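You operate a simulated robot arm through the tools that you are given. There is no shell and no other tool. Be economical: measure what you need, move in short steps, check, and stop when the job is done.

You run a simulated robot arm. Do the job below in one go: nothing can be reset, and whatever is moved stays where it is left.

JOB
Dry the glass cup with the black rim on warm air.
Fine: stand it in the dryer, push the grey slider off the air slots, run the fan till the drops are gone, switch off; leave the cup there and the slots open.
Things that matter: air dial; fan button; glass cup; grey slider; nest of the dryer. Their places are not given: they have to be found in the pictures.

It is judged by the outcome, as a careful person would: the job done as asked, and still so three seconds after it is handed in. It fails if anything else is knocked over, pushed out of place, dropped, spilled or broken.

ROBOT AND FRAMES
A 6-joint arm with a two-finger parallel gripper, fixed in place. Base frame: the origin is at the foot of the arm, x ahead of it, y to its left, z up; the work surface is at about z = 0. Lengths are in cm, angles in degrees, forces in N, time in s.
With the tool pointing down near the work surface it reaches from about 16 to 42 cm from the base axis. Its first joint turns from -66.0 to 66.0 degrees. Payload 1.57 kg.
Tool frame: the origin (TCP) lies between the finger pads and is the grasp point; the fingertips stand 3 cm ahead of it; z points along the fingers, y is the line along which they close. The gripper opens to 8 cm. The fingers are 1.7 cm wide and 1.2 cm thick; the gripper's body (4 by 8.2 cm) begins 8 cm behind the TCP.
Orientation is that of the tool frame in the base frame, as a unit quaternion [x, y, z, w]. With the fingers straight down and closing along the base's y, the tool's x points along the base's -x, its y along +y and its z along -z.

CONTROLS
- The arm moves only by the tool drive_tool. Its argument "plan" is a list that holds one entry, the list of rows, each a list of 7 numbers: the shift along the tool's x, y, z in cm, then the turn, a rotation vector about the tool's x, y, z in degrees, then the opening, from 0 (shut) to 1 (fully open). In form: [[[x, y, z, rx, ry, rz, hand], ...]]. A call has 1 to 8 rows; each row is the pose to reach, as a shift and turn from the pose commanded when the call began, along the tool's axes at that moment. A row lasts 0.2 s, in which the tool goes at most 5 cm and 8.6 degrees; a call with a longer step from one row to the next is refused whole, and so is a gripper value outside its range. Where a pose cannot be reached the arm comes as near as it can. A force on the tool above 40 N (or 10 N above the force at the start of the call, whichever is more), or a blocked arm, ends the call early, and 0.2 s more pass. The fingers move at their own pace (about 15.3 cm/s each) and stop on an object; they squeeze with about 23 N. The grip force told is the motor's: it shows also when the fingers shut on nothing. Time passes only in rows, and 0.2 s behind the last, so rows that repeat a pose let the fingers close. The reply holds the time, the measured pose of the TCP, the force on the tool along the base axes, the opening and the grip force, in the units named above and with some noise, with the torque about the TCP (base axes, N m) and any sound that the robot's microphone picked up.
- Cameras (640 x 400 px; columns grow to the right, rows downward): "scene" is fixed at [2.1, -31.55, 43.71]; the picture's right is [0.90, -0.44, 0.00], its down [-0.23, -0.46, -0.86] and it looks along [0.38, 0.77, -0.51] (base axes); focal length 237 px, centre (320, 200). "wrist" rides on the gripper at [7.2, -0.7, -12.2] in the tool frame; the picture's right is [0.09, 1.00, 0.00], its down [-0.84, 0.08, -0.54] and it looks along [-0.54, 0.05, 0.84] (tool axes); focal length 238 px, centre (320, 200).
- capture(camera): a new picture of that camera. The clock stands still meanwhile.
- measure_at(camera, pixels): there is no depth. For up to 12 entries [column, row, z] of the newest picture of that camera ("zoom" is the newest enlarged one), the place [x, y] in the base frame at which the ray of that pixel passes the height z, good to about 0.2 cm, but the place of the scene camera against the robot may be out by one fixed shift of up to 2.5 cm in any direction. The clock stands still meanwhile.
- close_up(camera, box): a new picture of the part [left, top, right, bottom] of that camera's present view, enlarged. The clock stands still meanwhile.
- close_job(): hands the job in; it is judged then, once.

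Work in short steps. Measure before you move; look again where a grasp or a placing could have gone wrong, and mend it. You have 80 turns and 38 pictures in all, those below and enlarged ones among them. Open the gripper and draw the arm clear of the work before you hand the job in, unless the task says otherwise; then end with one line.

The tools are called after "Request:" by a JSON object that holds its "api" and its "payload". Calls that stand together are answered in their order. drive_tool: Moves the arm, as the interface text tells. Its arguments: {"type":"object","properties":{"plan":{"type":"array"}},"required":["plan"]} The other tools are called the same way: capture (camera) takes a picture; measure_at (camera, pixels) gives the place at which the rays of pixels pass given heights; close_up (camera, box) takes an enlarged picture of a part of a camera's view; close_job () hands the job in.

At the start:

```text
clock: 0.0
position: [22.91, 0.29, 29.4]
tcp_rot: [0.001, 1.0, -0.001, -0.001]
ft_force: [-0.4, 0.4, 0.6]
moment: [-0.02, 0.04, -0.01]
opening: 8.02
gripper_force: 0.0
```

scene: 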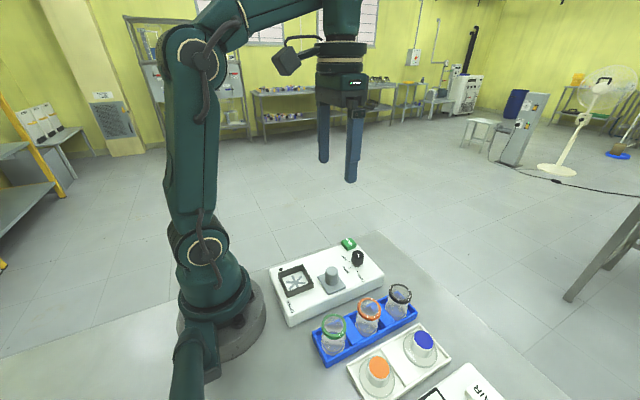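
wrist: 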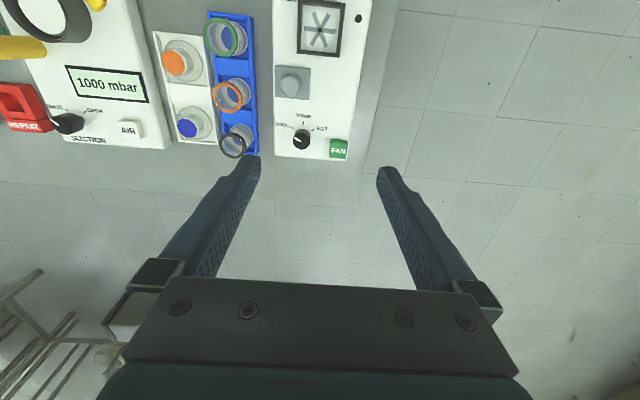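

The wrist picture shows the dryer (cream box, nest at about (320,28), slider at (292,82), dial at (302,140), fan button at (338,149)) and the black-rim cup at (237,140). I take enlarged views for details.

Request:
{"api": "close_up", "payload": {"camera": "wrist", "box": [200, 0, 380, 170]}}

Request:
{"api": "close_up", "payload": {"camera": "scene", "box": [260, 225, 460, 365]}}

```text
2.35 times, centred on (290, 85) of wrist
```

zoom: 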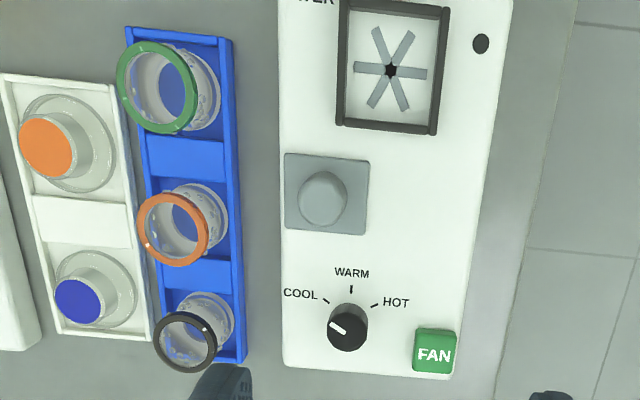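

```text
2.86 times, centred on (360, 295) of scene
```

zoom: 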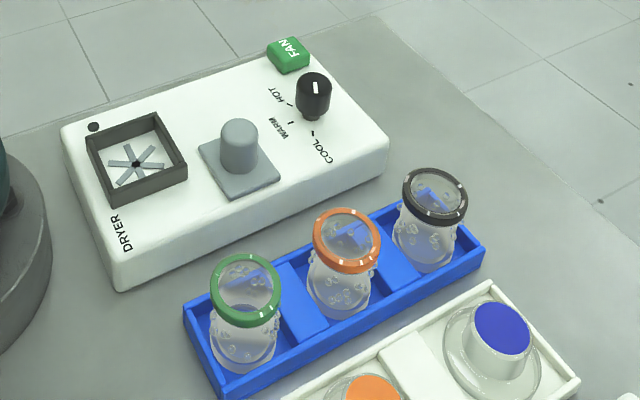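

I measure these features in the wrist picture at a few heights.

Request:
{"api": "measure_at", "payload": {"camera": "wrist", "pixels": [[320.6, 29.7, 3], [291.3, 83.7, 4], [302, 139, 4], [338.5, 149.7, 4], [232.6, 145, 7], [241, 135, 1], [273.8, 155, 3], [345, 160.7, 3], [285, 85, 3], [312, 85, 3], [231, 13, 0.5], [257, 13, 0.5]]}}

Request:
{"api": "measure_at", "payload": {"camera": "scene", "pixels": [[297, 280, 3], [331, 278, 4], [358, 258, 4.5], [348, 243, 4], [400, 294, 7], [400, 310, 1], [289, 325, 3], [289, 325, 0], [283, 313, 3], [383, 271, 3]]}}

```text
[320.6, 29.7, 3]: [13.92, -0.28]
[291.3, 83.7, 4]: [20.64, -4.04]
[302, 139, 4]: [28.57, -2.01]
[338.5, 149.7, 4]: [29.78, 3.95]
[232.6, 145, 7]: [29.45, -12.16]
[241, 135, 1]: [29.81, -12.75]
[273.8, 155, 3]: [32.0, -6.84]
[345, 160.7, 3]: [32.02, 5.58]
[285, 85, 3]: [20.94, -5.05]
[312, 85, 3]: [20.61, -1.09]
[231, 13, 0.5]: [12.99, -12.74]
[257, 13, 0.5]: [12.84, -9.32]
```

```text
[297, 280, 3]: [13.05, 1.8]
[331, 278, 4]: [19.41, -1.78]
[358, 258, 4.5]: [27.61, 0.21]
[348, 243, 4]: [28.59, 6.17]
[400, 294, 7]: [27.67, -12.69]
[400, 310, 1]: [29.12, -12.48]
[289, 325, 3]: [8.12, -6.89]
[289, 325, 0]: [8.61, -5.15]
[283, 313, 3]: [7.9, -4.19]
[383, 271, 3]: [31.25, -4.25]
```

The cup is at about (29.5,-12.2) and the nest about (13.9,-0.3), close to the base. I go lower for a better look.

Request:
{"api": "drive_tool", "payload": {"plan": [[[-0.4, -2.1, 3.1, 0, 0, 0, 1], [-0.8, -4.2, 6.2, 0, 0, 0, 1], [-1.1, -6.3, 9.4, 0, 0, 0, 1], [-1.1, -6.3, 9.4, 0, 0, 0, 1]]]}}

Request:
{"api": "capture", "payload": {"camera": "wrist"}}

```text
clock: 1.0
position: [23.97, -6.03, 19.85]
tcp_rot: [0.0, 1.0, 0.0, 0.0]
ft_force: [0.4, 0.0, -0.1]
moment: [0.04, 0.02, 0.01]
opening: 7.99
gripper_force: 0.1
```

```text
33 pictures are left
```

wrist: 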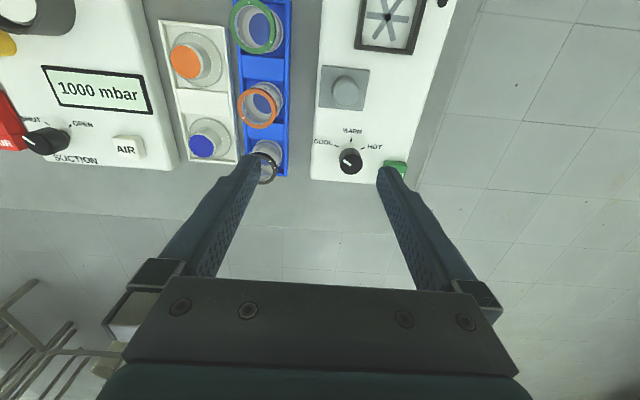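

Enlarging the slider, nest and cup area in this closer view.

Request:
{"api": "close_up", "payload": {"camera": "wrist", "box": [220, 0, 460, 190]}}

```text
2.11 times, centred on (340, 95) of wrist
```

zoom: 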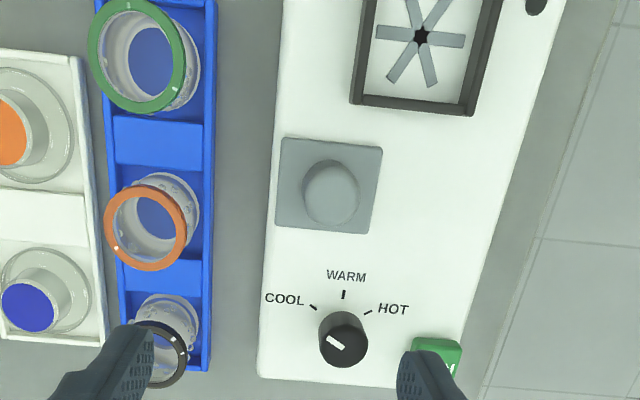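

I measure the box corner, slider peg top, dial, fan and rim in this view at two heights, to fix heights by comparison with the first view.

Request:
{"api": "measure_at", "payload": {"camera": "zoom", "pixels": [[258, 377, 2], [258, 377, 4], [280, 136, 3], [383, 147, 3], [373, 234, 3], [275, 225, 3], [332, 196, 5], [332, 196, 7], [343, 325, 4], [421, 38, 3], [165, 352, 7], [350, 104, 3]]}}

Request:
{"api": "measure_at", "payload": {"camera": "zoom", "pixels": [[472, 115, 3], [437, 345, 4], [165, 352, 5], [165, 318, 0.5], [165, 318, 1.5], [146, 228, 7], [137, 50, 7], [343, 325, 5], [305, 380, 3], [208, 370, 1], [118, 310, 1]]}}

```text
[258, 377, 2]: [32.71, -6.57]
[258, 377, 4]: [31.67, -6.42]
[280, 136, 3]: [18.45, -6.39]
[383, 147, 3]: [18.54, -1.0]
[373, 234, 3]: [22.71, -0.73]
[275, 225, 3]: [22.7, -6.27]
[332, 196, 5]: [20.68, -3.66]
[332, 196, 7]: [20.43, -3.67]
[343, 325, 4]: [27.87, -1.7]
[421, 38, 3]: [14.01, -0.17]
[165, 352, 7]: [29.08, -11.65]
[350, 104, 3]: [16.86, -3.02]
```

```text
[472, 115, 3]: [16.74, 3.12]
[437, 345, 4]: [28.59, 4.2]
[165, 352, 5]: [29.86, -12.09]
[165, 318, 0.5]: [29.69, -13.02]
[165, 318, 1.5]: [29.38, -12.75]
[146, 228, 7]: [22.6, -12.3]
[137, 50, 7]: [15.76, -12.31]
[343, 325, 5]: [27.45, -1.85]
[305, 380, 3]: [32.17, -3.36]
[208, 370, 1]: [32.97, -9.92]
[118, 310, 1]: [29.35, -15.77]
```

The slider is a plate at x≈18.5–22.7, y≈-6.3..-0.9 with its peg at (20.7,-3.7); the free space is on the +y side. I shut the fingers and go to the -y side of the peg.

Request:
{"api": "drive_tool", "payload": {"plan": [[[1.1, -0.6, 3.3, 0, 0, 0, 0], [2.2, -1.2, 6.6, 0, 0, 0, 0], [3.37, -1.7, 9.85, 0, 0, 0, 0], [3.37, -1.7, 11.2, 0, 0, 0, 0], [3.37, -1.7, 12.3, 0, 0, 0, 0], [3.37, -1.7, 12.3, 0, 0, 0, 0]]]}}

Request:
{"api": "close_up", "payload": {"camera": "scene", "box": [260, 225, 460, 365]}}

```text
clock: 2.4
position: [20.7, -7.68, 7.75]
tcp_rot: [0.0, 1.0, 0.0, 0.0]
ft_force: [0.4, -0.4, 0.1]
moment: [0.02, 0.0, -0.01]
opening: 0.0
gripper_force: 20.8
```

```text
2.86 times, centred on (360, 295) of scene
```

zoom: 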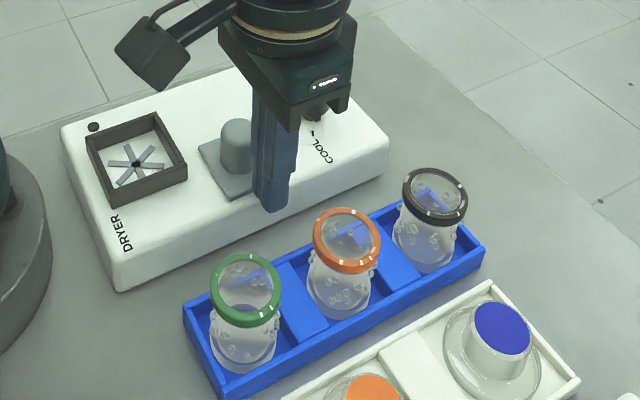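

The fingers stand beside the peg, tips at about z=4.7. I lower slightly and push towards +y in small steps.

Request:
{"api": "drive_tool", "payload": {"plan": [[[0, 0, 0.3, 0, 0, 0, 0], [0, 0.8, 0.3, 0, 0, 0, 0], [0, 1.6, 0.3, 0, 0, 0, 0], [0, 2.4, 0.3, 0, 0, 0, 0], [0, 3.2, 0.3, 0, 0, 0, 0], [0, 3.2, 0.3, 0, 0, 0, 0]]]}}

Request:
{"api": "close_up", "payload": {"camera": "scene", "box": [260, 225, 460, 365]}}

```text
clock: 3.8
position: [20.75, -4.33, 7.4]
tcp_rot: [0.0, 1.0, -0.001, 0.0]
ft_force: [1.1, 0.3, 0.2]
moment: [-0.02, -0.05, 0.04]
opening: 0.0
gripper_force: 21.1
```

```text
2.86 times, centred on (360, 295) of scene
```

zoom: 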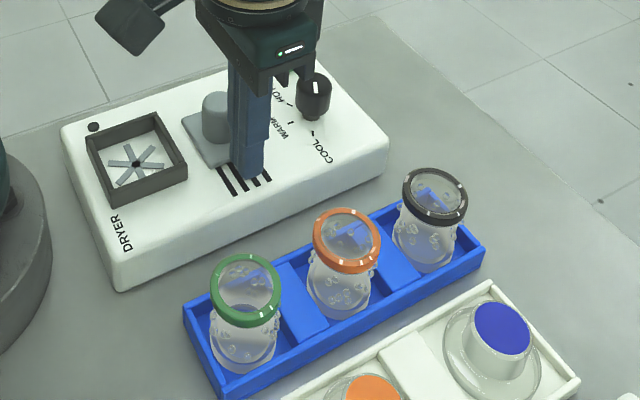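

Slots appear under the slider; pushing on another 3 cm.

Request:
{"api": "drive_tool", "payload": {"plan": [[[0, 0.8, 0, 0, 0, 0, 0], [0, 1.6, 0, 0, 0, 0, 0], [0, 2.4, 0, 0, 0, 0, 0], [0, 3.0, 0, 0, 0, 0, 0], [0, 3.0, 0, 0, 0, 0, 0]]]}}

Request:
{"api": "close_up", "payload": {"camera": "scene", "box": [260, 225, 460, 365]}}

```text
clock: 5.0
position: [20.71, -1.48, 7.38]
tcp_rot: [0.0, 1.0, -0.002, -0.001]
ft_force: [0.4, -26.7, -4.7]
moment: [-0.82, 0.0, 0.03]
opening: 0.0
gripper_force: 21.2
```

```text
2.86 times, centred on (360, 295) of scene
```

zoom: 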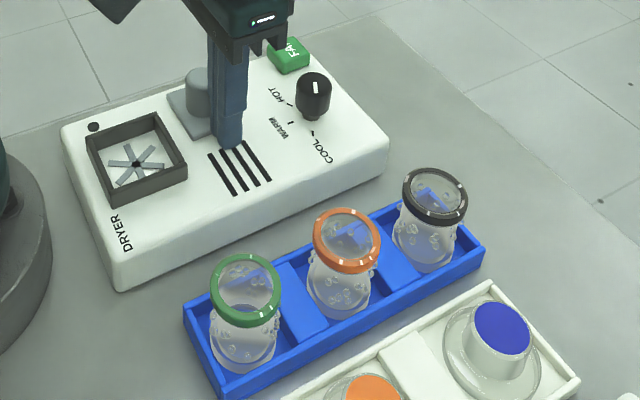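

The slider reached its stop (-27 N along y) and the four slots look bare. I back off, lift, and turn to the cup, taking a wrist look.

Request:
{"api": "drive_tool", "payload": {"plan": [[[0, -0.6, 0, 0, 0, 0, 0], [0, -1.0, -3, 0, 0, 0, 0], [-1, -3.0, -7, 0, 0, 0, 0.5], [-1, -5.5, -10, 0, 0, 0, 1], [-1, -5.5, -11, 0, 0, 0, 1]]]}}

Request:
{"api": "close_up", "payload": {"camera": "wrist", "box": [200, 0, 460, 200]}}

```text
clock: 6.2
position: [21.61, -6.91, 18.46]
tcp_rot: [0.0, 1.0, 0.0, -0.001]
ft_force: [-0.3, -0.8, -0.3]
moment: [-0.03, 0.03, -0.02]
opening: 8.01
gripper_force: 0.1
```

```text
2.00 times, centred on (330, 100) of wrist
```

zoom: 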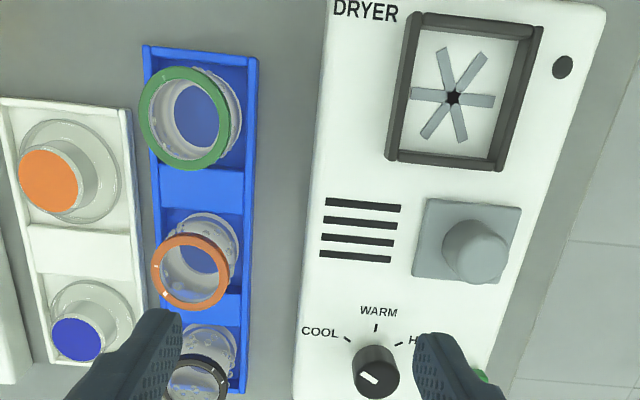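

All four slots are open. Next the dial: I measure ticks and knob, and the cup.

Request:
{"api": "measure_at", "payload": {"camera": "zoom", "pixels": [[348, 339, 3], [376, 327, 3], [399, 345, 3], [375, 382, 5], [375, 382, 5.5], [361, 374, 5], [378, 384, 5], [375, 357, 3], [205, 375, 6.5], [453, 97, 3], [480, 378, 4]]}}

Request:
{"api": "drive_tool", "payload": {"plan": [[[2, 1, -1, 0, 0, 0, 1], [4, 3, -1, 0, 0, 0, 1], [4, 3, -1, 0, 0, 0, 1]]]}}

Request:
{"api": "close_up", "payload": {"camera": "wrist", "box": [200, 20, 460, 200]}}

```text
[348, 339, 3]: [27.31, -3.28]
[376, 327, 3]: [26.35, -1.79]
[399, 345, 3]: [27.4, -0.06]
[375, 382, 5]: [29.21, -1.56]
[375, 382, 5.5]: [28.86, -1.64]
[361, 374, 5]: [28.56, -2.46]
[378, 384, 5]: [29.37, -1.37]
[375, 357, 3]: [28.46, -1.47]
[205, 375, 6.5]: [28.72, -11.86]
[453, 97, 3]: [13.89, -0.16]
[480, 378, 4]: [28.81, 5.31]
```

```text
clock: 7.0
position: [17.66, -3.91, 19.36]
tcp_rot: [0.001, 1.0, 0.0, -0.001]
ft_force: [-0.1, -0.1, 0.3]
moment: [-0.03, -0.03, -0.01]
opening: 8.01
gripper_force: 0.1
```

```text
2.22 times, centred on (330, 110) of wrist
```

zoom: 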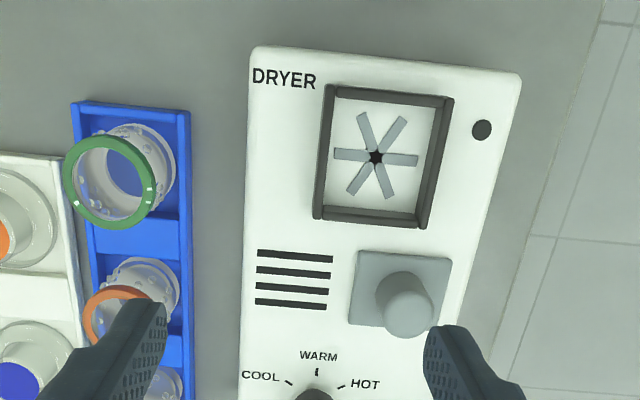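

The dial's centre comes out at about (28.1,-1.7) with COOL-to-WARM about 60° clockwise from above. I go above it with the gripper half open.

Request:
{"api": "drive_tool", "payload": {"plan": [[[-3.5, 0.7, 1, 0, 0, 0, 0.5], [-7, 1.5, 2.5, 0, 0, 0, 0.5], [-10.45, 2.2, 5, 0, 0, 0, 0.5], [-10.45, 2.2, 7.6, 0, 0, 0, 0.5], [-10.45, 2.2, 7.6, 0, 0, 0, 0.5]]]}}

Request:
{"api": "close_up", "payload": {"camera": "wrist", "box": [200, 0, 460, 200]}}

Request:
{"api": "close_up", "payload": {"camera": "scene", "box": [290, 200, 430, 300]}}

```text
clock: 8.2
position: [28.32, -1.93, 11.75]
tcp_rot: [0.0, 1.0, 0.0, -0.001]
ft_force: [0.5, 0.4, 0.4]
moment: [0.0, -0.01, 0.0]
opening: 3.99
gripper_force: 0.0
```

```text
2.00 times, centred on (330, 100) of wrist
```

zoom: 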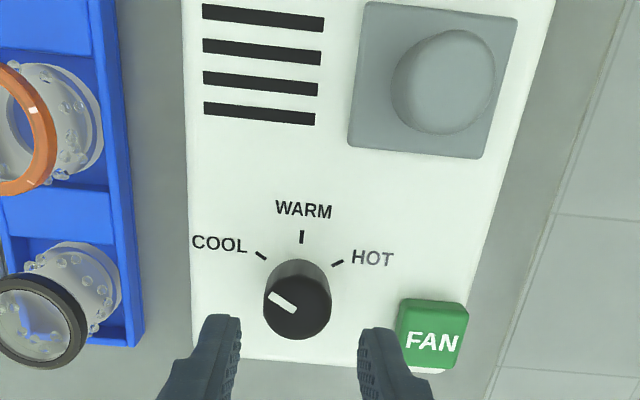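

```text
4.00 times, centred on (360, 250) of scene
```

zoom: 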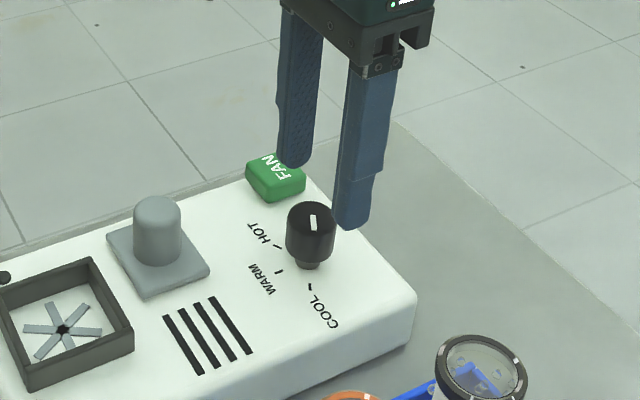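

I measure the dial top, ticks and fan in wrist pixels.

Request:
{"api": "measure_at", "payload": {"camera": "wrist", "pixels": [[301, 128, 3], [310.5, 118.5, 3], [329, 131, 3], [319, 153.5, 5], [319, 153.5, 5.5], [319, 153.5, 6], [386.5, 167, 4], [386, 167, 5], [191, 160, 7], [191, 160, 6], [210, 143, 1], [210, 143, 2]]}}

```text
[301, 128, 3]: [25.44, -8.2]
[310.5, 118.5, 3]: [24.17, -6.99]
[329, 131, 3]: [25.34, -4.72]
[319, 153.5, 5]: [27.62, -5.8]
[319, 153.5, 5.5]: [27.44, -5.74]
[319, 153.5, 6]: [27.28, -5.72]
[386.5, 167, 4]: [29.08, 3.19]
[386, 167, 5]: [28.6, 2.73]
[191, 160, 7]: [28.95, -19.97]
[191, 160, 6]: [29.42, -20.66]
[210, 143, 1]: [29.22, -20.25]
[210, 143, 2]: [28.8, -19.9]
```

The dial (zoom (298,307)) lies centred between the fingertips (240 and 358). I descend 4.5 cm and close on it.

Request:
{"api": "drive_tool", "payload": {"plan": [[[0, -0.1, 1.5, 0, 0, 0, 0.5], [0, -0.1, 3, 0, 0, 0, 0.5], [0, -0.1, 4.5, 0, 0, 0, 0.5], [0, -0.1, 4.5, 0, 0, 0, 0.5], [0, -0.1, 4.5, 0, 0, 0, 0], [0, -0.1, 4.5, 0, 0, 0, 0], [0, -0.1, 4.5, 0, 0, 0, 0]]]}}

```text
clock: 9.8
position: [28.2, -1.92, 7.23]
tcp_rot: [-0.001, 1.0, -0.001, 0.001]
ft_force: [4.2, -20.8, -10.0]
moment: [-0.4, -0.27, 0.08]
opening: 2.54
gripper_force: 36.7
```

Gripped (2.5 cm wide) with a sideways load; I shift 0.15 cm to -y and turn the tool +8° per row.

Request:
{"api": "drive_tool", "payload": {"plan": [[[0, -0.15, 0, 0, 0, 0, 0], [0, -0.15, 0, 0, 0, 8, 0], [0, -0.15, 0, 0, 0, 16, 0], [0, -0.15, 0, 0, 0, 24, 0], [0, -0.15, 0, 0, 0, 32, 0], [0, -0.15, 0, 0, 0, 32, 0]]]}}

Request:
{"api": "close_up", "payload": {"camera": "wrist", "box": [200, 50, 460, 250]}}

```text
clock: 11.2
position: [28.06, -2.14, 7.25]
tcp_rot: [0.276, 0.961, 0.0, -0.001]
ft_force: [0.3, -24.8, -23.4]
moment: [-0.39, -0.02, 0.09]
opening: 2.53
gripper_force: 36.7
```

```text
2.00 times, centred on (330, 150) of wrist
```

zoom: 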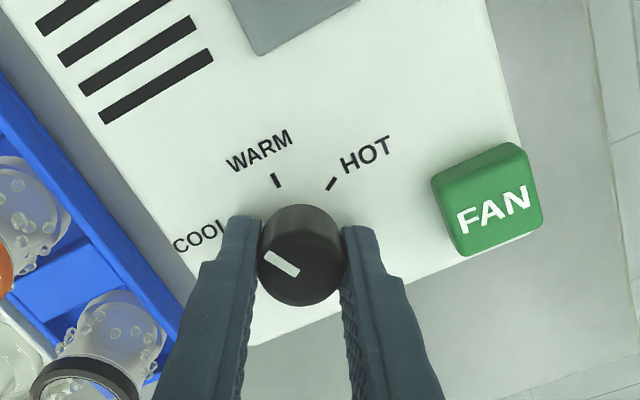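

The dial turned along with the tool (pointer unchanged in the tool's view). I go on 28° more.

Request:
{"api": "drive_tool", "payload": {"plan": [[[0, 0, 0.1, 0, 0, 7, 0], [0, 0, 0.1, 0, 0, 14, 0], [0, 0, 0.1, 0, 0, 21, 0], [0, 0, 0.1, 0, 0, 27, 0], [0, 0, 0.1, 0, 0, 27, 0]]]}}

Request:
{"api": "close_up", "payload": {"camera": "wrist", "box": [200, 50, 460, 250]}}

```text
clock: 11.9
position: [28.02, -2.16, 7.29]
tcp_rot: [0.412, 0.911, -0.005, -0.001]
ft_force: [-1.8, -1.7, 0.6]
moment: [-0.13, -0.11, 0.01]
opening: 2.54
gripper_force: 36.8
stopped in row 3: the force on the tool passed its limit at 45 N (the readings are from after the stop); the commanded pose is now the measured one
```

```text
2.00 times, centred on (330, 150) of wrist
```

zoom: 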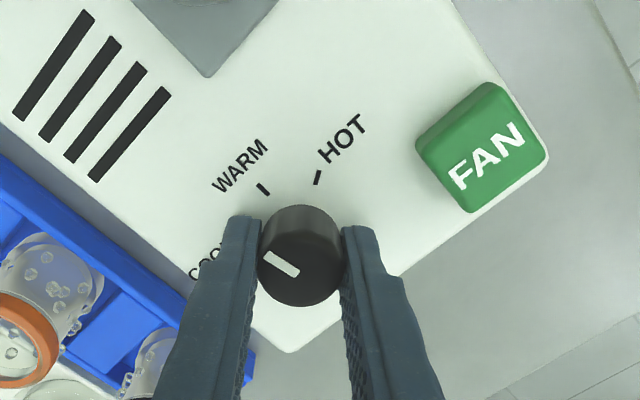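

Stopped at about 49° total with forces now relaxed; I turn 9° more.

Request:
{"api": "drive_tool", "payload": {"plan": [[[0, 0, 0, 0, 0, 3, 0], [0, 0, 0, 0, 0, 6, 0], [0, 0, 0, 0, 0, 9, 0], [0, 0, 0, 0, 0, 9, 0]]]}}

Request:
{"api": "close_up", "payload": {"camera": "scene", "box": [310, 220, 410, 290]}}

```text
clock: 12.9
position: [28.02, -2.32, 7.32]
tcp_rot: [0.482, 0.876, -0.006, -0.002]
ft_force: [-6.0, -17.1, 6.2]
moment: [-0.11, 0.32, 0.06]
opening: 2.56
gripper_force: 36.3
```

```text
5.71 times, centred on (360, 255) of scene
```

zoom: 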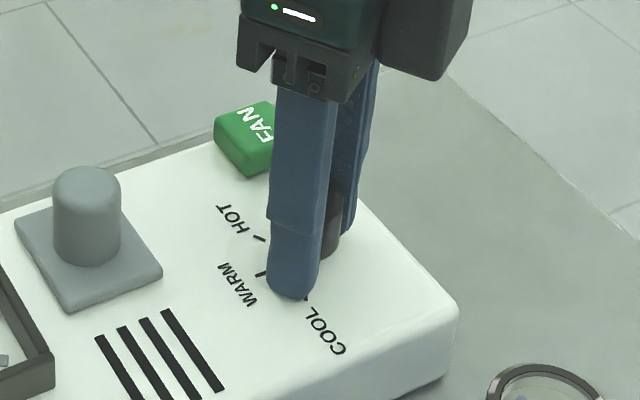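

Turned about 57.6° in all. I release, rise and look at the pointer.

Request:
{"api": "drive_tool", "payload": {"plan": [[[0, 0, 0, 0, 0, 0, 0.5], [0, 0, 0, 0, 0, 0, 0.5], [0, 0, -2, 0, 0, 0, 0.5], [0, 0, -5, 0, 0, 0, 0.5], [0, 0, -5, 0, 0, 0, 0.5]]]}}

Request:
{"api": "close_up", "payload": {"camera": "wrist", "box": [250, 70, 390, 180]}}

```text
clock: 14.1
position: [28.09, -2.21, 12.43]
tcp_rot: [0.483, 0.876, -0.004, 0.0]
ft_force: [-0.1, -0.4, -0.7]
moment: [-0.01, -0.02, 0.0]
opening: 4.01
gripper_force: 0.0
```

```text
3.64 times, centred on (320, 125) of wrist
```

zoom: 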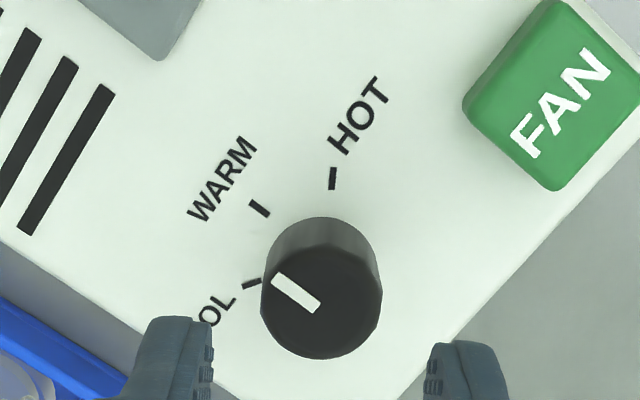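

The pointer (275,278)-(318,307) runs nearly parallel to the WARM tick (252,202)-(270,215); I check numerically.

Request:
{"api": "measure_at", "payload": {"camera": "zoom", "pixels": [[278, 280, 5.8], [314, 304, 5.8], [252, 202, 3], [270, 215, 3], [249, 284, 3], [332, 178, 3], [321, 296, 5.8], [545, 105, 4.5], [545, 105, 4]]}}

```text
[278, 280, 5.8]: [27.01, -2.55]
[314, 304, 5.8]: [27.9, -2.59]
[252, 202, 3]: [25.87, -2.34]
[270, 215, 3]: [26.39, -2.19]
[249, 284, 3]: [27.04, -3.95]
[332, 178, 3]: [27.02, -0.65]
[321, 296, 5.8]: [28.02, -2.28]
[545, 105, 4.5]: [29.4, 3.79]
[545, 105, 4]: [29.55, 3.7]
```

The dial points at WARM. I turn the tool back and rise, opening fully.

Request:
{"api": "drive_tool", "payload": {"plan": [[[0, 0, -1, 0, 0, -8.2, 0.5], [0, 0, -2, 0, 0, -16.4, 0.5], [0, 0, -3, 0, 0, -24.6, 0.5], [0, 0, -4, 0, 0, -32.8, 0.7], [0, 0, -4, 0, 0, -41, 1], [0, 0, -4, 0, 0, -49.4, 1], [0, 0, -4, 0, 0, -57.7, 1], [0, 0, -4, 0, 0, -57.7, 1]]]}}

```text
clock: 15.9
position: [28.01, -2.16, 16.32]
tcp_rot: [-0.001, 1.0, -0.003, -0.003]
ft_force: [0.3, 0.4, 0.2]
moment: [-0.02, -0.04, -0.02]
opening: 8.0
gripper_force: 0.1
```

Now over toward the cup for a view of it between the fingers.

Request:
{"api": "drive_tool", "payload": {"plan": [[[0.3, -3.3, 0, 0, 0, 0, 1], [0.7, -6.6, 0, 0, 0, 0, 1], [1.0, -9.9, 0, 0, 0, 0, 1], [1.0, -9.9, 0, 0, 0, 0, 1]]]}}

Request:
{"api": "close_up", "payload": {"camera": "wrist", "box": [220, 30, 420, 190]}}

```text
clock: 16.9
position: [27.13, -12.17, 16.22]
tcp_rot: [0.0, 1.0, -0.003, -0.003]
ft_force: [0.9, -0.5, -0.4]
moment: [0.0, 0.01, 0.04]
opening: 7.98
gripper_force: 0.0
```

```text
2.50 times, centred on (320, 110) of wrist
```

zoom: 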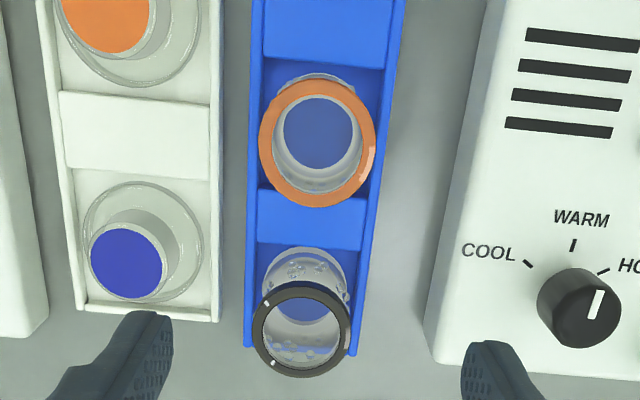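

Measuring the rim (301,330) and the base, plus tray edges.

Request:
{"api": "measure_at", "payload": {"camera": "zoom", "pixels": [[301, 330, 5], [301, 330, 7], [252, 330, 6.5], [350, 330, 6.5], [308, 302, 0.7], [308, 302, 1.5], [262, 290, 3], [348, 290, 3], [316, 145, 6.5], [82, 300, 1.5], [128, 262, 4], [214, 300, 1.5]]}}

Request:
{"api": "close_up", "payload": {"camera": "scene", "box": [360, 265, 460, 335]}}

```text
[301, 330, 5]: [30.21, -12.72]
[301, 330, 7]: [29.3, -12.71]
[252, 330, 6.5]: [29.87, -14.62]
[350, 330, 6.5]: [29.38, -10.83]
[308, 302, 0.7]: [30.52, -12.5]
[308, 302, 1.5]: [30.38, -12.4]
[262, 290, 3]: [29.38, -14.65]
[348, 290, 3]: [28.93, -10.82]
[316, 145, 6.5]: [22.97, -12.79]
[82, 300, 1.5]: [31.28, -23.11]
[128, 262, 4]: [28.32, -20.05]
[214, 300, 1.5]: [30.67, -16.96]
```

```text
5.71 times, centred on (410, 300) of scene
```

zoom: 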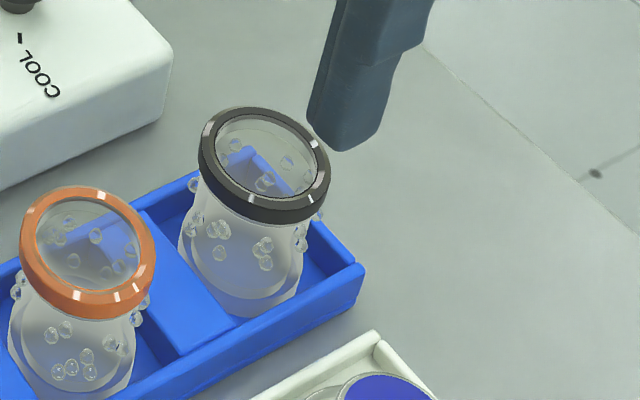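

The rim centre comes out at about (29.85,-12.7), height ~5.7, diameter ~4. The nest is close to the base, so I test empty-handed whether the tool, tilted 25° toward the base, reaches it.

Request:
{"api": "drive_tool", "payload": {"plan": [[[2, 2, -1, 0, 5, 0, 1], [4.5, 4.5, -1, 0, 10, 0, 1], [7, 7, -1, 0, 15, 0, 1], [9.5, 9.5, 0, 0, 20, 0, 1], [11.5, 11.5, 1.5, 0, 25, 0, 1], [13.2, 12, 3.5, 0, 25, 0, 1], [13.2, 12, 5.5, 0, 25, 0, 1], [13.2, 12, 5.5, 0, 25, 0, 1]]]}}

Request:
{"api": "close_up", "payload": {"camera": "scene", "box": [220, 150, 420, 340]}}

Request:
{"api": "capture", "payload": {"camera": "wrist"}}

```text
clock: 18.7
position: [13.61, -0.0, 10.56]
tcp_rot: [0.001, 0.976, -0.003, -0.219]
ft_force: [0.4, -0.3, 0.5]
moment: [0.01, -0.01, -0.01]
opening: 8.0
gripper_force: 0.1
```

```text
2.11 times, centred on (320, 245) of scene
```

zoom: 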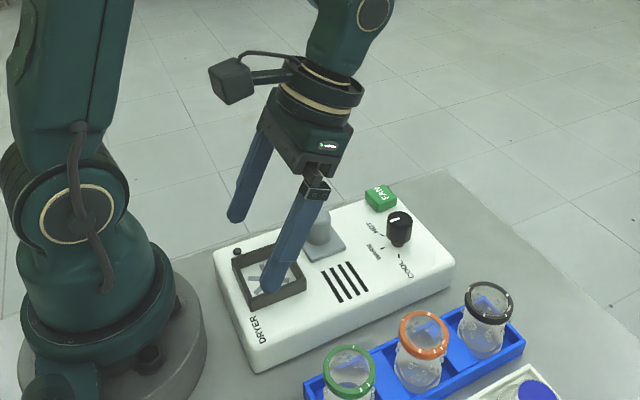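

```text
17 pictures are left
```

wrist: 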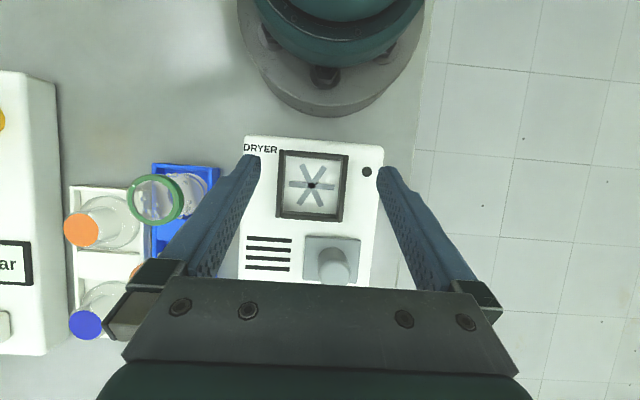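

The pose is reached. I measure the nest in this view: slot hub (313,185) and frame top corners.

Request:
{"api": "measure_at", "payload": {"camera": "wrist", "pixels": [[313, 185, 3], [281, 150, 4.5], [348, 154, 4.5], [343, 222, 4.5], [277, 216, 4.5], [287, 157, 3], [342, 160, 3], [337, 213, 3], [283, 209, 3], [330, 252, 6], [303, 237, 3.3], [361, 240, 3.3]]}}

```text
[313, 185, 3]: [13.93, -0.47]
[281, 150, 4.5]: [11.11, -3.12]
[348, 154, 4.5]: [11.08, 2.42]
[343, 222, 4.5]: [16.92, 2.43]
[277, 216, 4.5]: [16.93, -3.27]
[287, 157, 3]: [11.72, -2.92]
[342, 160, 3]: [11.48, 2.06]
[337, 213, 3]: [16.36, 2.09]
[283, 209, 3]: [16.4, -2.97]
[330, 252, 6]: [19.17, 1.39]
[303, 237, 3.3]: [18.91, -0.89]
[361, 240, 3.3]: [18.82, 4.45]
```

Nest centre (13.95,-0.43), inner width about 5 cm. I go back over the cup keeping the 25° tilt.

Request:
{"api": "drive_tool", "payload": {"plan": [[[-2.53, -2.51, -2.13, 0, 0, 0, 0.8], [-5.06, -5.01, -4.25, 0, 0, 0, 0.8], [-7.6, -7.52, -6.38, 0, 0, 0, 0.8], [-10.13, -10.02, -8.5, 0, 0, 0, 0.8], [-12.66, -12.53, -10.63, 0, 0, 0, 0.8], [-12.66, -12.53, -10.63, 0, 0, 0, 0.8]]]}}

Request:
{"api": "close_up", "payload": {"camera": "wrist", "box": [220, 100, 420, 260]}}

```text
clock: 20.1
position: [28.88, -12.26, 14.63]
tcp_rot: [-0.001, 0.976, -0.003, -0.219]
ft_force: [-0.6, 0.4, -0.8]
moment: [0.03, 0.0, -0.01]
opening: 6.44
gripper_force: 0.1
out of reach, approached as far as the arm can: row 5, 6
```

```text
2.50 times, centred on (320, 180) of wrist
```

zoom: 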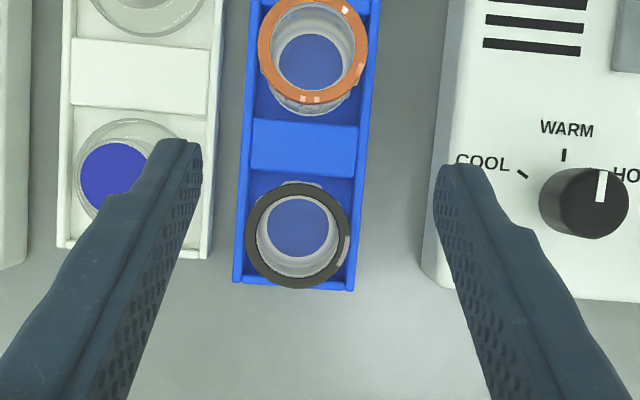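

The far pose is just out of reach at this height, but the camera now looks straight on the cup; I measure it.

Request:
{"api": "measure_at", "payload": {"camera": "zoom", "pixels": [[299, 236, 5.7], [299, 236, 5], [247, 236, 5.7], [351, 236, 5.7], [299, 182, 5.7], [299, 288, 5.7], [301, 227, 0.6], [318, 12, 5.7], [312, 50, 5.7], [235, 280, 1.5], [355, 290, 1.5]]}}

```text
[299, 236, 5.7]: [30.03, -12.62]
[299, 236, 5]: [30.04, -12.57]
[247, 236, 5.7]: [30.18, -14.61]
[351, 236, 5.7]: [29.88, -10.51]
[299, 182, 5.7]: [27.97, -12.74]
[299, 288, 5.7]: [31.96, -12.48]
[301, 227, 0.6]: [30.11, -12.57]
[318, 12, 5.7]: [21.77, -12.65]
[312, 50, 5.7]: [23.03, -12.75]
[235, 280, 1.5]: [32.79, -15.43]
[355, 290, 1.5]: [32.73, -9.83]
```

Cup centre is (30.0,-12.6). A 15° tilt will do for both places, so I reduce the tilt and come down 2 cm.

Request:
{"api": "drive_tool", "payload": {"plan": [[[-0.42, 0, 0.9, 0, -5, 0, 0.8], [-0.85, 0, 1.81, 0, -10, 0, 0.8], [-0.85, 0, 1.81, 0, -10, 0, 0.8]]]}}

```text
clock: 20.9
position: [28.83, -12.23, 12.42]
tcp_rot: [0.0, 0.991, -0.003, -0.132]
ft_force: [-0.2, -0.2, -0.4]
moment: [0.01, 0.02, -0.01]
opening: 6.41
gripper_force: 0.1
```

Now at (28.83,-12.23,12.4), tilt 15°. I line up with the cup and descend so that the fingers straddle the rim (TCP z≈5.6).

Request:
{"api": "drive_tool", "payload": {"plan": [[[-1.16, -0.35, -0.31, 0, 0, 0, 0.8], [-1.94, -0.35, 2.59, 0, 0, 0, 0.8], [-2.45, -0.35, 4.52, 0, 0, 0, 0.8], [-2.95, -0.35, 6.35, 0, 0, 0, 0.8], [-2.95, -0.35, 6.35, 0, 0, 0, 0.8]]]}}

Request:
{"api": "close_up", "payload": {"camera": "scene", "box": [340, 235, 480, 335]}}

```text
clock: 22.1
position: [29.91, -12.55, 5.65]
tcp_rot: [0.001, 0.991, -0.003, -0.133]
ft_force: [0.4, -1.0, -0.4]
moment: [-0.02, -0.02, 0.01]
opening: 6.39
gripper_force: 0.0
```

```text
4.00 times, centred on (410, 285) of scene
```

zoom: 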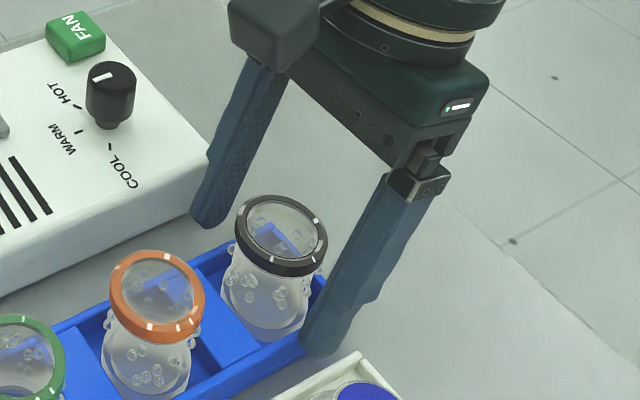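

The fingers straddle the cup. The tray wall is about 2 cm high, so I rise 0.4 cm before closing, then close and wait.

Request:
{"api": "drive_tool", "payload": {"plan": [[[0.1, -0.05, -0.39, 0, 0, 0, 0.8], [0.1, -0.05, -0.39, 0, 0, 0, 0.65], [0.1, -0.05, -0.39, 0, 0, 0, 0.55], [0.1, -0.05, -0.39, 0, 0, 0, 0.4], [0.1, -0.05, -0.39, 0, 0, 0, 0.4]]]}}

```text
clock: 23.3
position: [30.01, -12.69, 5.89]
tcp_rot: [0.0, 0.991, -0.003, -0.133]
ft_force: [-0.5, -0.3, 0.9]
moment: [0.0, 0.0, 0.02]
opening: 3.85
gripper_force: 23.4
```

Gripped at 3.85 cm with 23 N. I lift it straight up 5 cm and look.

Request:
{"api": "drive_tool", "payload": {"plan": [[[0.13, 0, -0.48, 0, 0, 0, 0.4], [0.39, 0, -1.45, 0, 0, 0, 0.4], [0.78, 0, -2.9, 0, 0, 0, 0.4], [1.3, 0, -4.83, 0, 0, 0, 0.4], [1.3, 0, -4.83, 0, 0, 0, 0.4]]]}}

Request:
{"api": "close_up", "payload": {"camera": "scene", "box": [340, 215, 480, 315]}}

```text
clock: 24.5
position: [30.02, -12.67, 11.12]
tcp_rot: [0.001, 0.991, -0.004, -0.132]
ft_force: [0.3, -0.1, -0.2]
moment: [-0.04, 0.01, 0.03]
opening: 3.87
gripper_force: 23.6
```

```text
4.00 times, centred on (410, 265) of scene
```

zoom: 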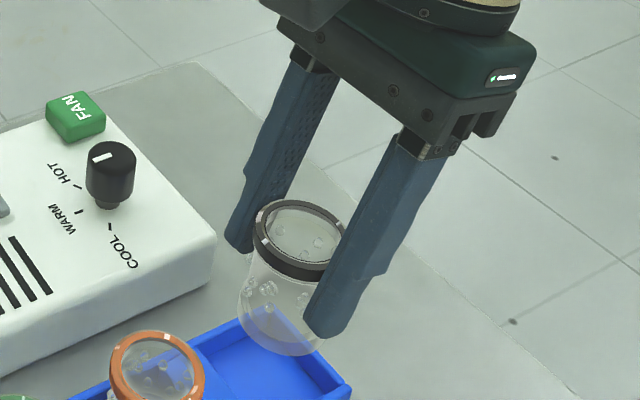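

The cup hangs upright. I carry it up and half-way toward the nest in moderate steps.

Request:
{"api": "drive_tool", "payload": {"plan": [[[0.52, 0, -1.93, 0, 0, 0, 0.4], [1.04, 0, -3.86, 0, 0, 0, 0.4], [2.58, 1.22, -3.45, 0, 0, 0, 0.4], [4.13, 2.45, -3.03, 0, 0, 0, 0.4], [5.67, 3.67, -2.62, 0, 0, 0, 0.4], [7.22, 4.9, -2.21, 0, 0, 0, 0.4], [8.77, 6.12, -1.79, 0, 0, 0, 0.4], [9.54, 6.74, -1.59, 0, 0, 0, 0.4]]]}}

```text
clock: 26.3
position: [21.2, -6.01, 15.08]
tcp_rot: [-0.001, 0.991, -0.004, -0.133]
ft_force: [0.2, 0.2, -1.4]
moment: [0.02, -0.02, 0.01]
opening: 3.86
gripper_force: 23.1
```

Grip steady. The rest of the way to above the nest.

Request:
{"api": "drive_tool", "payload": {"plan": [[[1.75, 1.37, 0.47, 0, 0, 0, 0.4], [3.5, 2.75, 0.94, 0, 0, 0, 0.4], [5.25, 4.12, 1.41, 0, 0, 0, 0.4], [6.4, 5.1, 2.1, 0, 0, 0, 0.4], [6.74, 5.5, 2.85, 0, 0, 0, 0.4], [6.74, 5.5, 2.85, 0, 0, 0, 0.4]]]}}

Request:
{"api": "close_up", "payload": {"camera": "wrist", "box": [220, 100, 420, 260]}}

Request:
{"api": "close_up", "payload": {"camera": "scene", "box": [230, 190, 390, 310]}}

```text
clock: 27.7
position: [14.01, -0.46, 13.89]
tcp_rot: [0.0, 0.991, -0.004, -0.133]
ft_force: [0.5, -0.2, -0.2]
moment: [0.04, -0.02, -0.03]
opening: 3.87
gripper_force: 22.5
```

```text
2.50 times, centred on (320, 180) of wrist
```

zoom: 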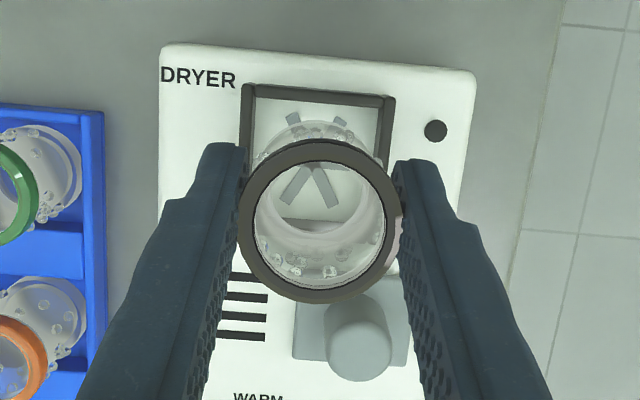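

```text
3.33 times, centred on (310, 250) of scene
```

zoom: 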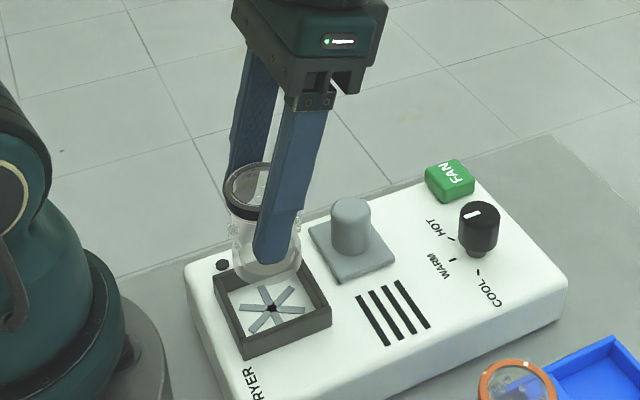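

The cup hangs over the nest (hub measured around y -0.3). I descend to TCP z≈9.4, then check.

Request:
{"api": "drive_tool", "payload": {"plan": [[[-0.3, 0.08, 1.13, 0, 0, 0, 0.4], [-0.6, 0.08, 2.27, 0, 0, 0, 0.4], [-0.9, 0.08, 3.4, 0, 0, 0, 0.4], [-1.2, 0.08, 4.54, 0, 0, 0, 0.4], [-1.2, 0.08, 4.54, 0, 0, 0, 0.4]]]}}

Request:
{"api": "close_up", "payload": {"camera": "scene", "box": [240, 230, 360, 320]}}

Request:
{"api": "close_up", "payload": {"camera": "wrist", "box": [220, 100, 420, 260]}}

```text
clock: 28.9
position: [13.89, -0.45, 9.23]
tcp_rot: [0.0, 0.991, -0.003, -0.133]
ft_force: [0.8, 2.7, 21.7]
moment: [0.32, -0.02, 0.02]
opening: 3.9
gripper_force: 22.8
```

```text
4.44 times, centred on (300, 275) of scene
```

zoom: 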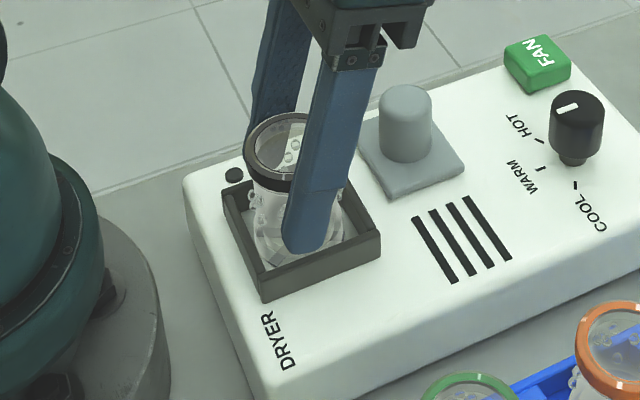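

```text
2.50 times, centred on (320, 180) of wrist
```

zoom: 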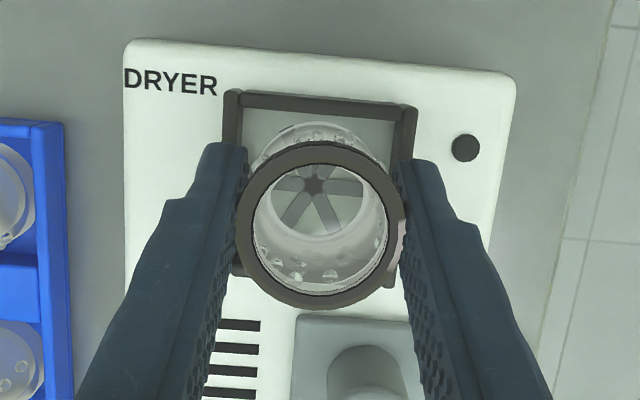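

Contact shows +22 N at TCP z≈9.3; the pictures show the cup base inside the frame, centred round the hub and on the nest floor. I ease up 0.15 cm to relieve the load and read again.

Request:
{"api": "drive_tool", "payload": {"plan": [[[0.04, 0, -0.15, 0, 0, 0, 0.4], [0.04, 0, -0.15, 0, 0, 0, 0.4]]]}}

```text
clock: 29.5
position: [13.87, -0.46, 9.47]
tcp_rot: [0.0, 0.991, -0.002, -0.133]
ft_force: [0.1, -0.1, -0.5]
moment: [0.01, -0.01, -0.03]
opening: 3.89
gripper_force: 22.9
```

Load gone. I go back down 0.1 cm to touch and open the fingers gently.

Request:
{"api": "drive_tool", "payload": {"plan": [[[-0.03, 0, 0.1, 0, 0, 0, 0.4], [-0.03, 0, 0.1, 0, 0, 0, 0.4], [-0.03, 0, 0.1, 0, 0, 0, 0.52], [-0.03, 0, 0.1, 0, 0, 0, 0.6], [-0.03, 0, 0.1, 0, 0, 0, 0.7], [-0.03, 0, 0.1, 0, 0, 0, 0.7]]]}}

Request:
{"api": "close_up", "payload": {"camera": "scene", "box": [240, 230, 360, 320]}}

```text
clock: 30.9
position: [13.95, -0.36, 9.29]
tcp_rot: [0.0, 0.991, -0.003, -0.133]
ft_force: [-0.3, -0.3, -0.3]
moment: [0.02, 0.0, 0.0]
opening: 5.61
gripper_force: 0.1
```

```text
4.44 times, centred on (300, 275) of scene
```

zoom: 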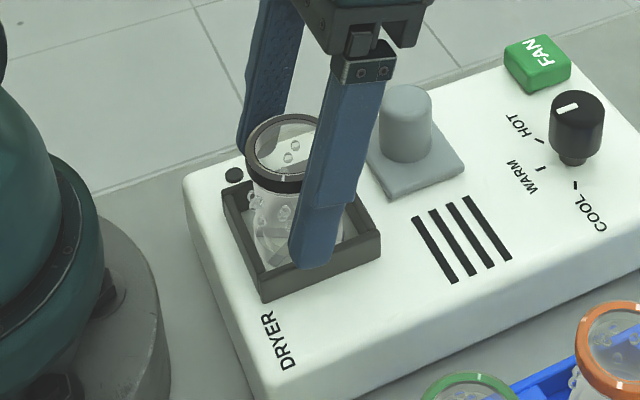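

The cup stands in the nest, released. I lift straight up, undo the tilt and shut the fingers.

Request:
{"api": "drive_tool", "payload": {"plan": [[[0.26, 0, -0.97, 0, 0, 0, 0.75], [0.78, 0, -2.9, 0, 0, 0, 0.75], [1.55, 0, -5.8, 0, 0, 0, 0.75], [2.2, 0, -8.2, 0, 0, 0, 0.75], [0, 1, -9, 0, -7.5, 0, 0], [-3, 2, -10, 0, -15, 0, 0], [-3, 2, -10, 0, -15, 0, 0]]]}}

Request:
{"api": "capture", "payload": {"camera": "wrist"}}

```text
clock: 32.5
position: [19.33, 1.68, 18.08]
tcp_rot: [0.0, 1.0, -0.003, -0.002]
ft_force: [0.8, -0.5, -1.0]
moment: [-0.01, 0.0, -0.02]
opening: 0.01
gripper_force: 20.9
```

```text
8 pictures are left
```

wrist: 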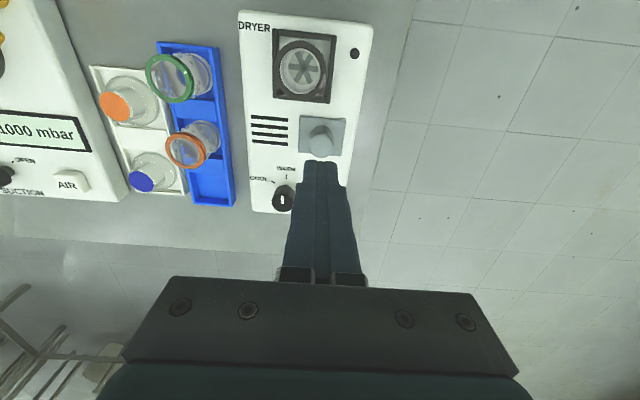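

Cup upright in the nest. I move the shut fingers over the fan button (about (29.2,4.0)).

Request:
{"api": "drive_tool", "payload": {"plan": [[[-3, 0.8, 1, 0, 0, 0, 0], [-6, 1.6, 3.5, 0, 0, 0, 0], [-9, 2.3, 6.5, 0, 0, 0, 0], [-9.9, 2.3, 8.5, 0, 0, 0, 0], [-9.9, 2.3, 8.5, 0, 0, 0, 0]]]}}

Request:
{"api": "close_up", "payload": {"camera": "scene", "box": [310, 210, 390, 270]}}

```text
clock: 33.7
position: [29.3, 3.93, 9.68]
tcp_rot: [0.0, 1.0, -0.004, -0.002]
ft_force: [0.3, -0.5, -0.2]
moment: [0.01, -0.01, -0.03]
opening: 0.0
gripper_force: 21.1
```

```text
6.67 times, centred on (350, 240) of scene
```

zoom: 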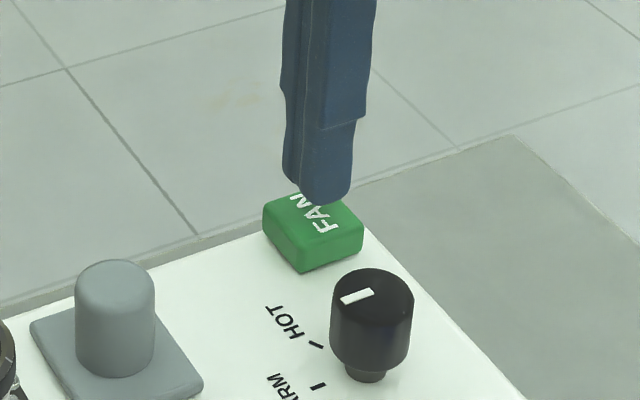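

The tip is right above the button. I press down in small steps watching force and sound.

Request:
{"api": "drive_tool", "payload": {"plan": [[[0, 0, 0.5, 0, 0, 0, 0], [0, 0, 0.9, 0, 0, 0, 0], [0, 0, 1.2, 0, 0, 0, 0], [0, 0, 1.5, 0, 0, 0, 0], [0, 0, 1.7, 0, 0, 0, 0]]]}}

```text
clock: 34.9
position: [29.33, 3.83, 7.89]
tcp_rot: [0.0, 1.0, -0.003, -0.002]
ft_force: [-0.3, 0.8, 2.7]
moment: [0.02, -0.01, 0.02]
opening: 0.0
gripper_force: 21.3
heard: click
```

A click. I rise off the button and listen for the fan.

Request:
{"api": "drive_tool", "payload": {"plan": [[[0, 0, -0.8, 0, 0, 0, 0], [0, 0, -1.6, 0, 0, 0, 0], [0, 0, -1.6, 0, 0, 0, 0]]]}}

Request:
{"api": "close_up", "payload": {"camera": "scene", "box": [265, 220, 385, 310]}}

```text
clock: 35.7
position: [29.34, 3.9, 9.57]
tcp_rot: [0.0, 1.0, -0.002, -0.003]
ft_force: [0.9, 1.0, 0.1]
moment: [-0.02, -0.01, 0.02]
opening: 0.0
gripper_force: 21.0
```

```text
4.44 times, centred on (325, 265) of scene
```

zoom: 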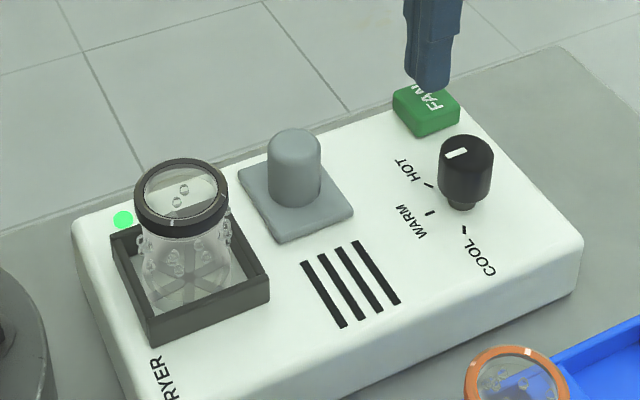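

The lamp by the nest is lit green: the fan runs. I hold still and wait.

Request:
{"api": "drive_tool", "payload": {"plan": [[[0, 0, 0, 0, 0, 0, 0], [0, 0, 0, 0, 0, 0, 0], [0, 0, 0, 0, 0, 0, 0], [0, 0, 0, 0, 0, 0, 0], [0, 0, 0, 0, 0, 0, 0], [0, 0, 0, 0, 0, 0, 0], [0, 0, 0, 0, 0, 0, 0], [0, 0, 0, 0, 0, 0, 0]]]}}

Request:
{"api": "drive_tool", "payload": {"plan": [[[0, 0, 0, 0, 0, 0, 0], [0, 0, 0, 0, 0, 0, 0], [0, 0, 0, 0, 0, 0, 0], [0, 0, 0, 0, 0, 0, 0], [0, 0, 0, 0, 0, 0, 0], [0, 0, 0, 0, 0, 0, 0], [0, 0, 0, 0, 0, 0, 0], [0, 0, 0, 0, 0, 0, 0]]]}}

Request:
{"api": "close_up", "payload": {"camera": "scene", "box": [265, 240, 345, 300]}}

```text
clock: 37.5
position: [29.26, 4.0, 9.77]
tcp_rot: [0.0, 1.0, -0.003, -0.003]
ft_force: [0.4, -0.5, -0.4]
moment: [-0.01, -0.01, 0.0]
opening: 0.0
gripper_force: 21.1
```

```text
clock: 39.3
position: [29.32, 3.92, 9.52]
tcp_rot: [0.001, 1.0, -0.004, -0.003]
ft_force: [-0.2, 0.4, 0.2]
moment: [0.01, 0.01, 0.03]
opening: 0.0
gripper_force: 21.2
```

```text
6.67 times, centred on (305, 270) of scene
```

zoom: 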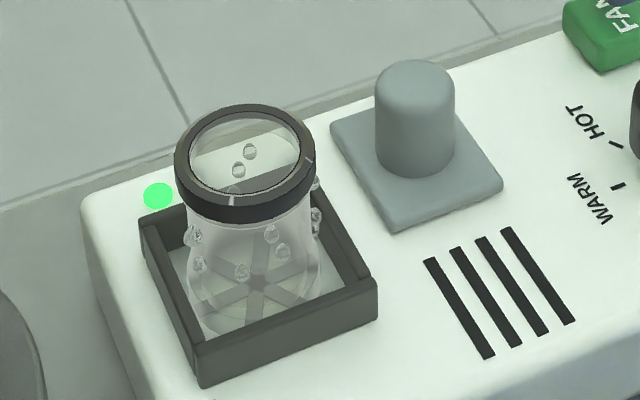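

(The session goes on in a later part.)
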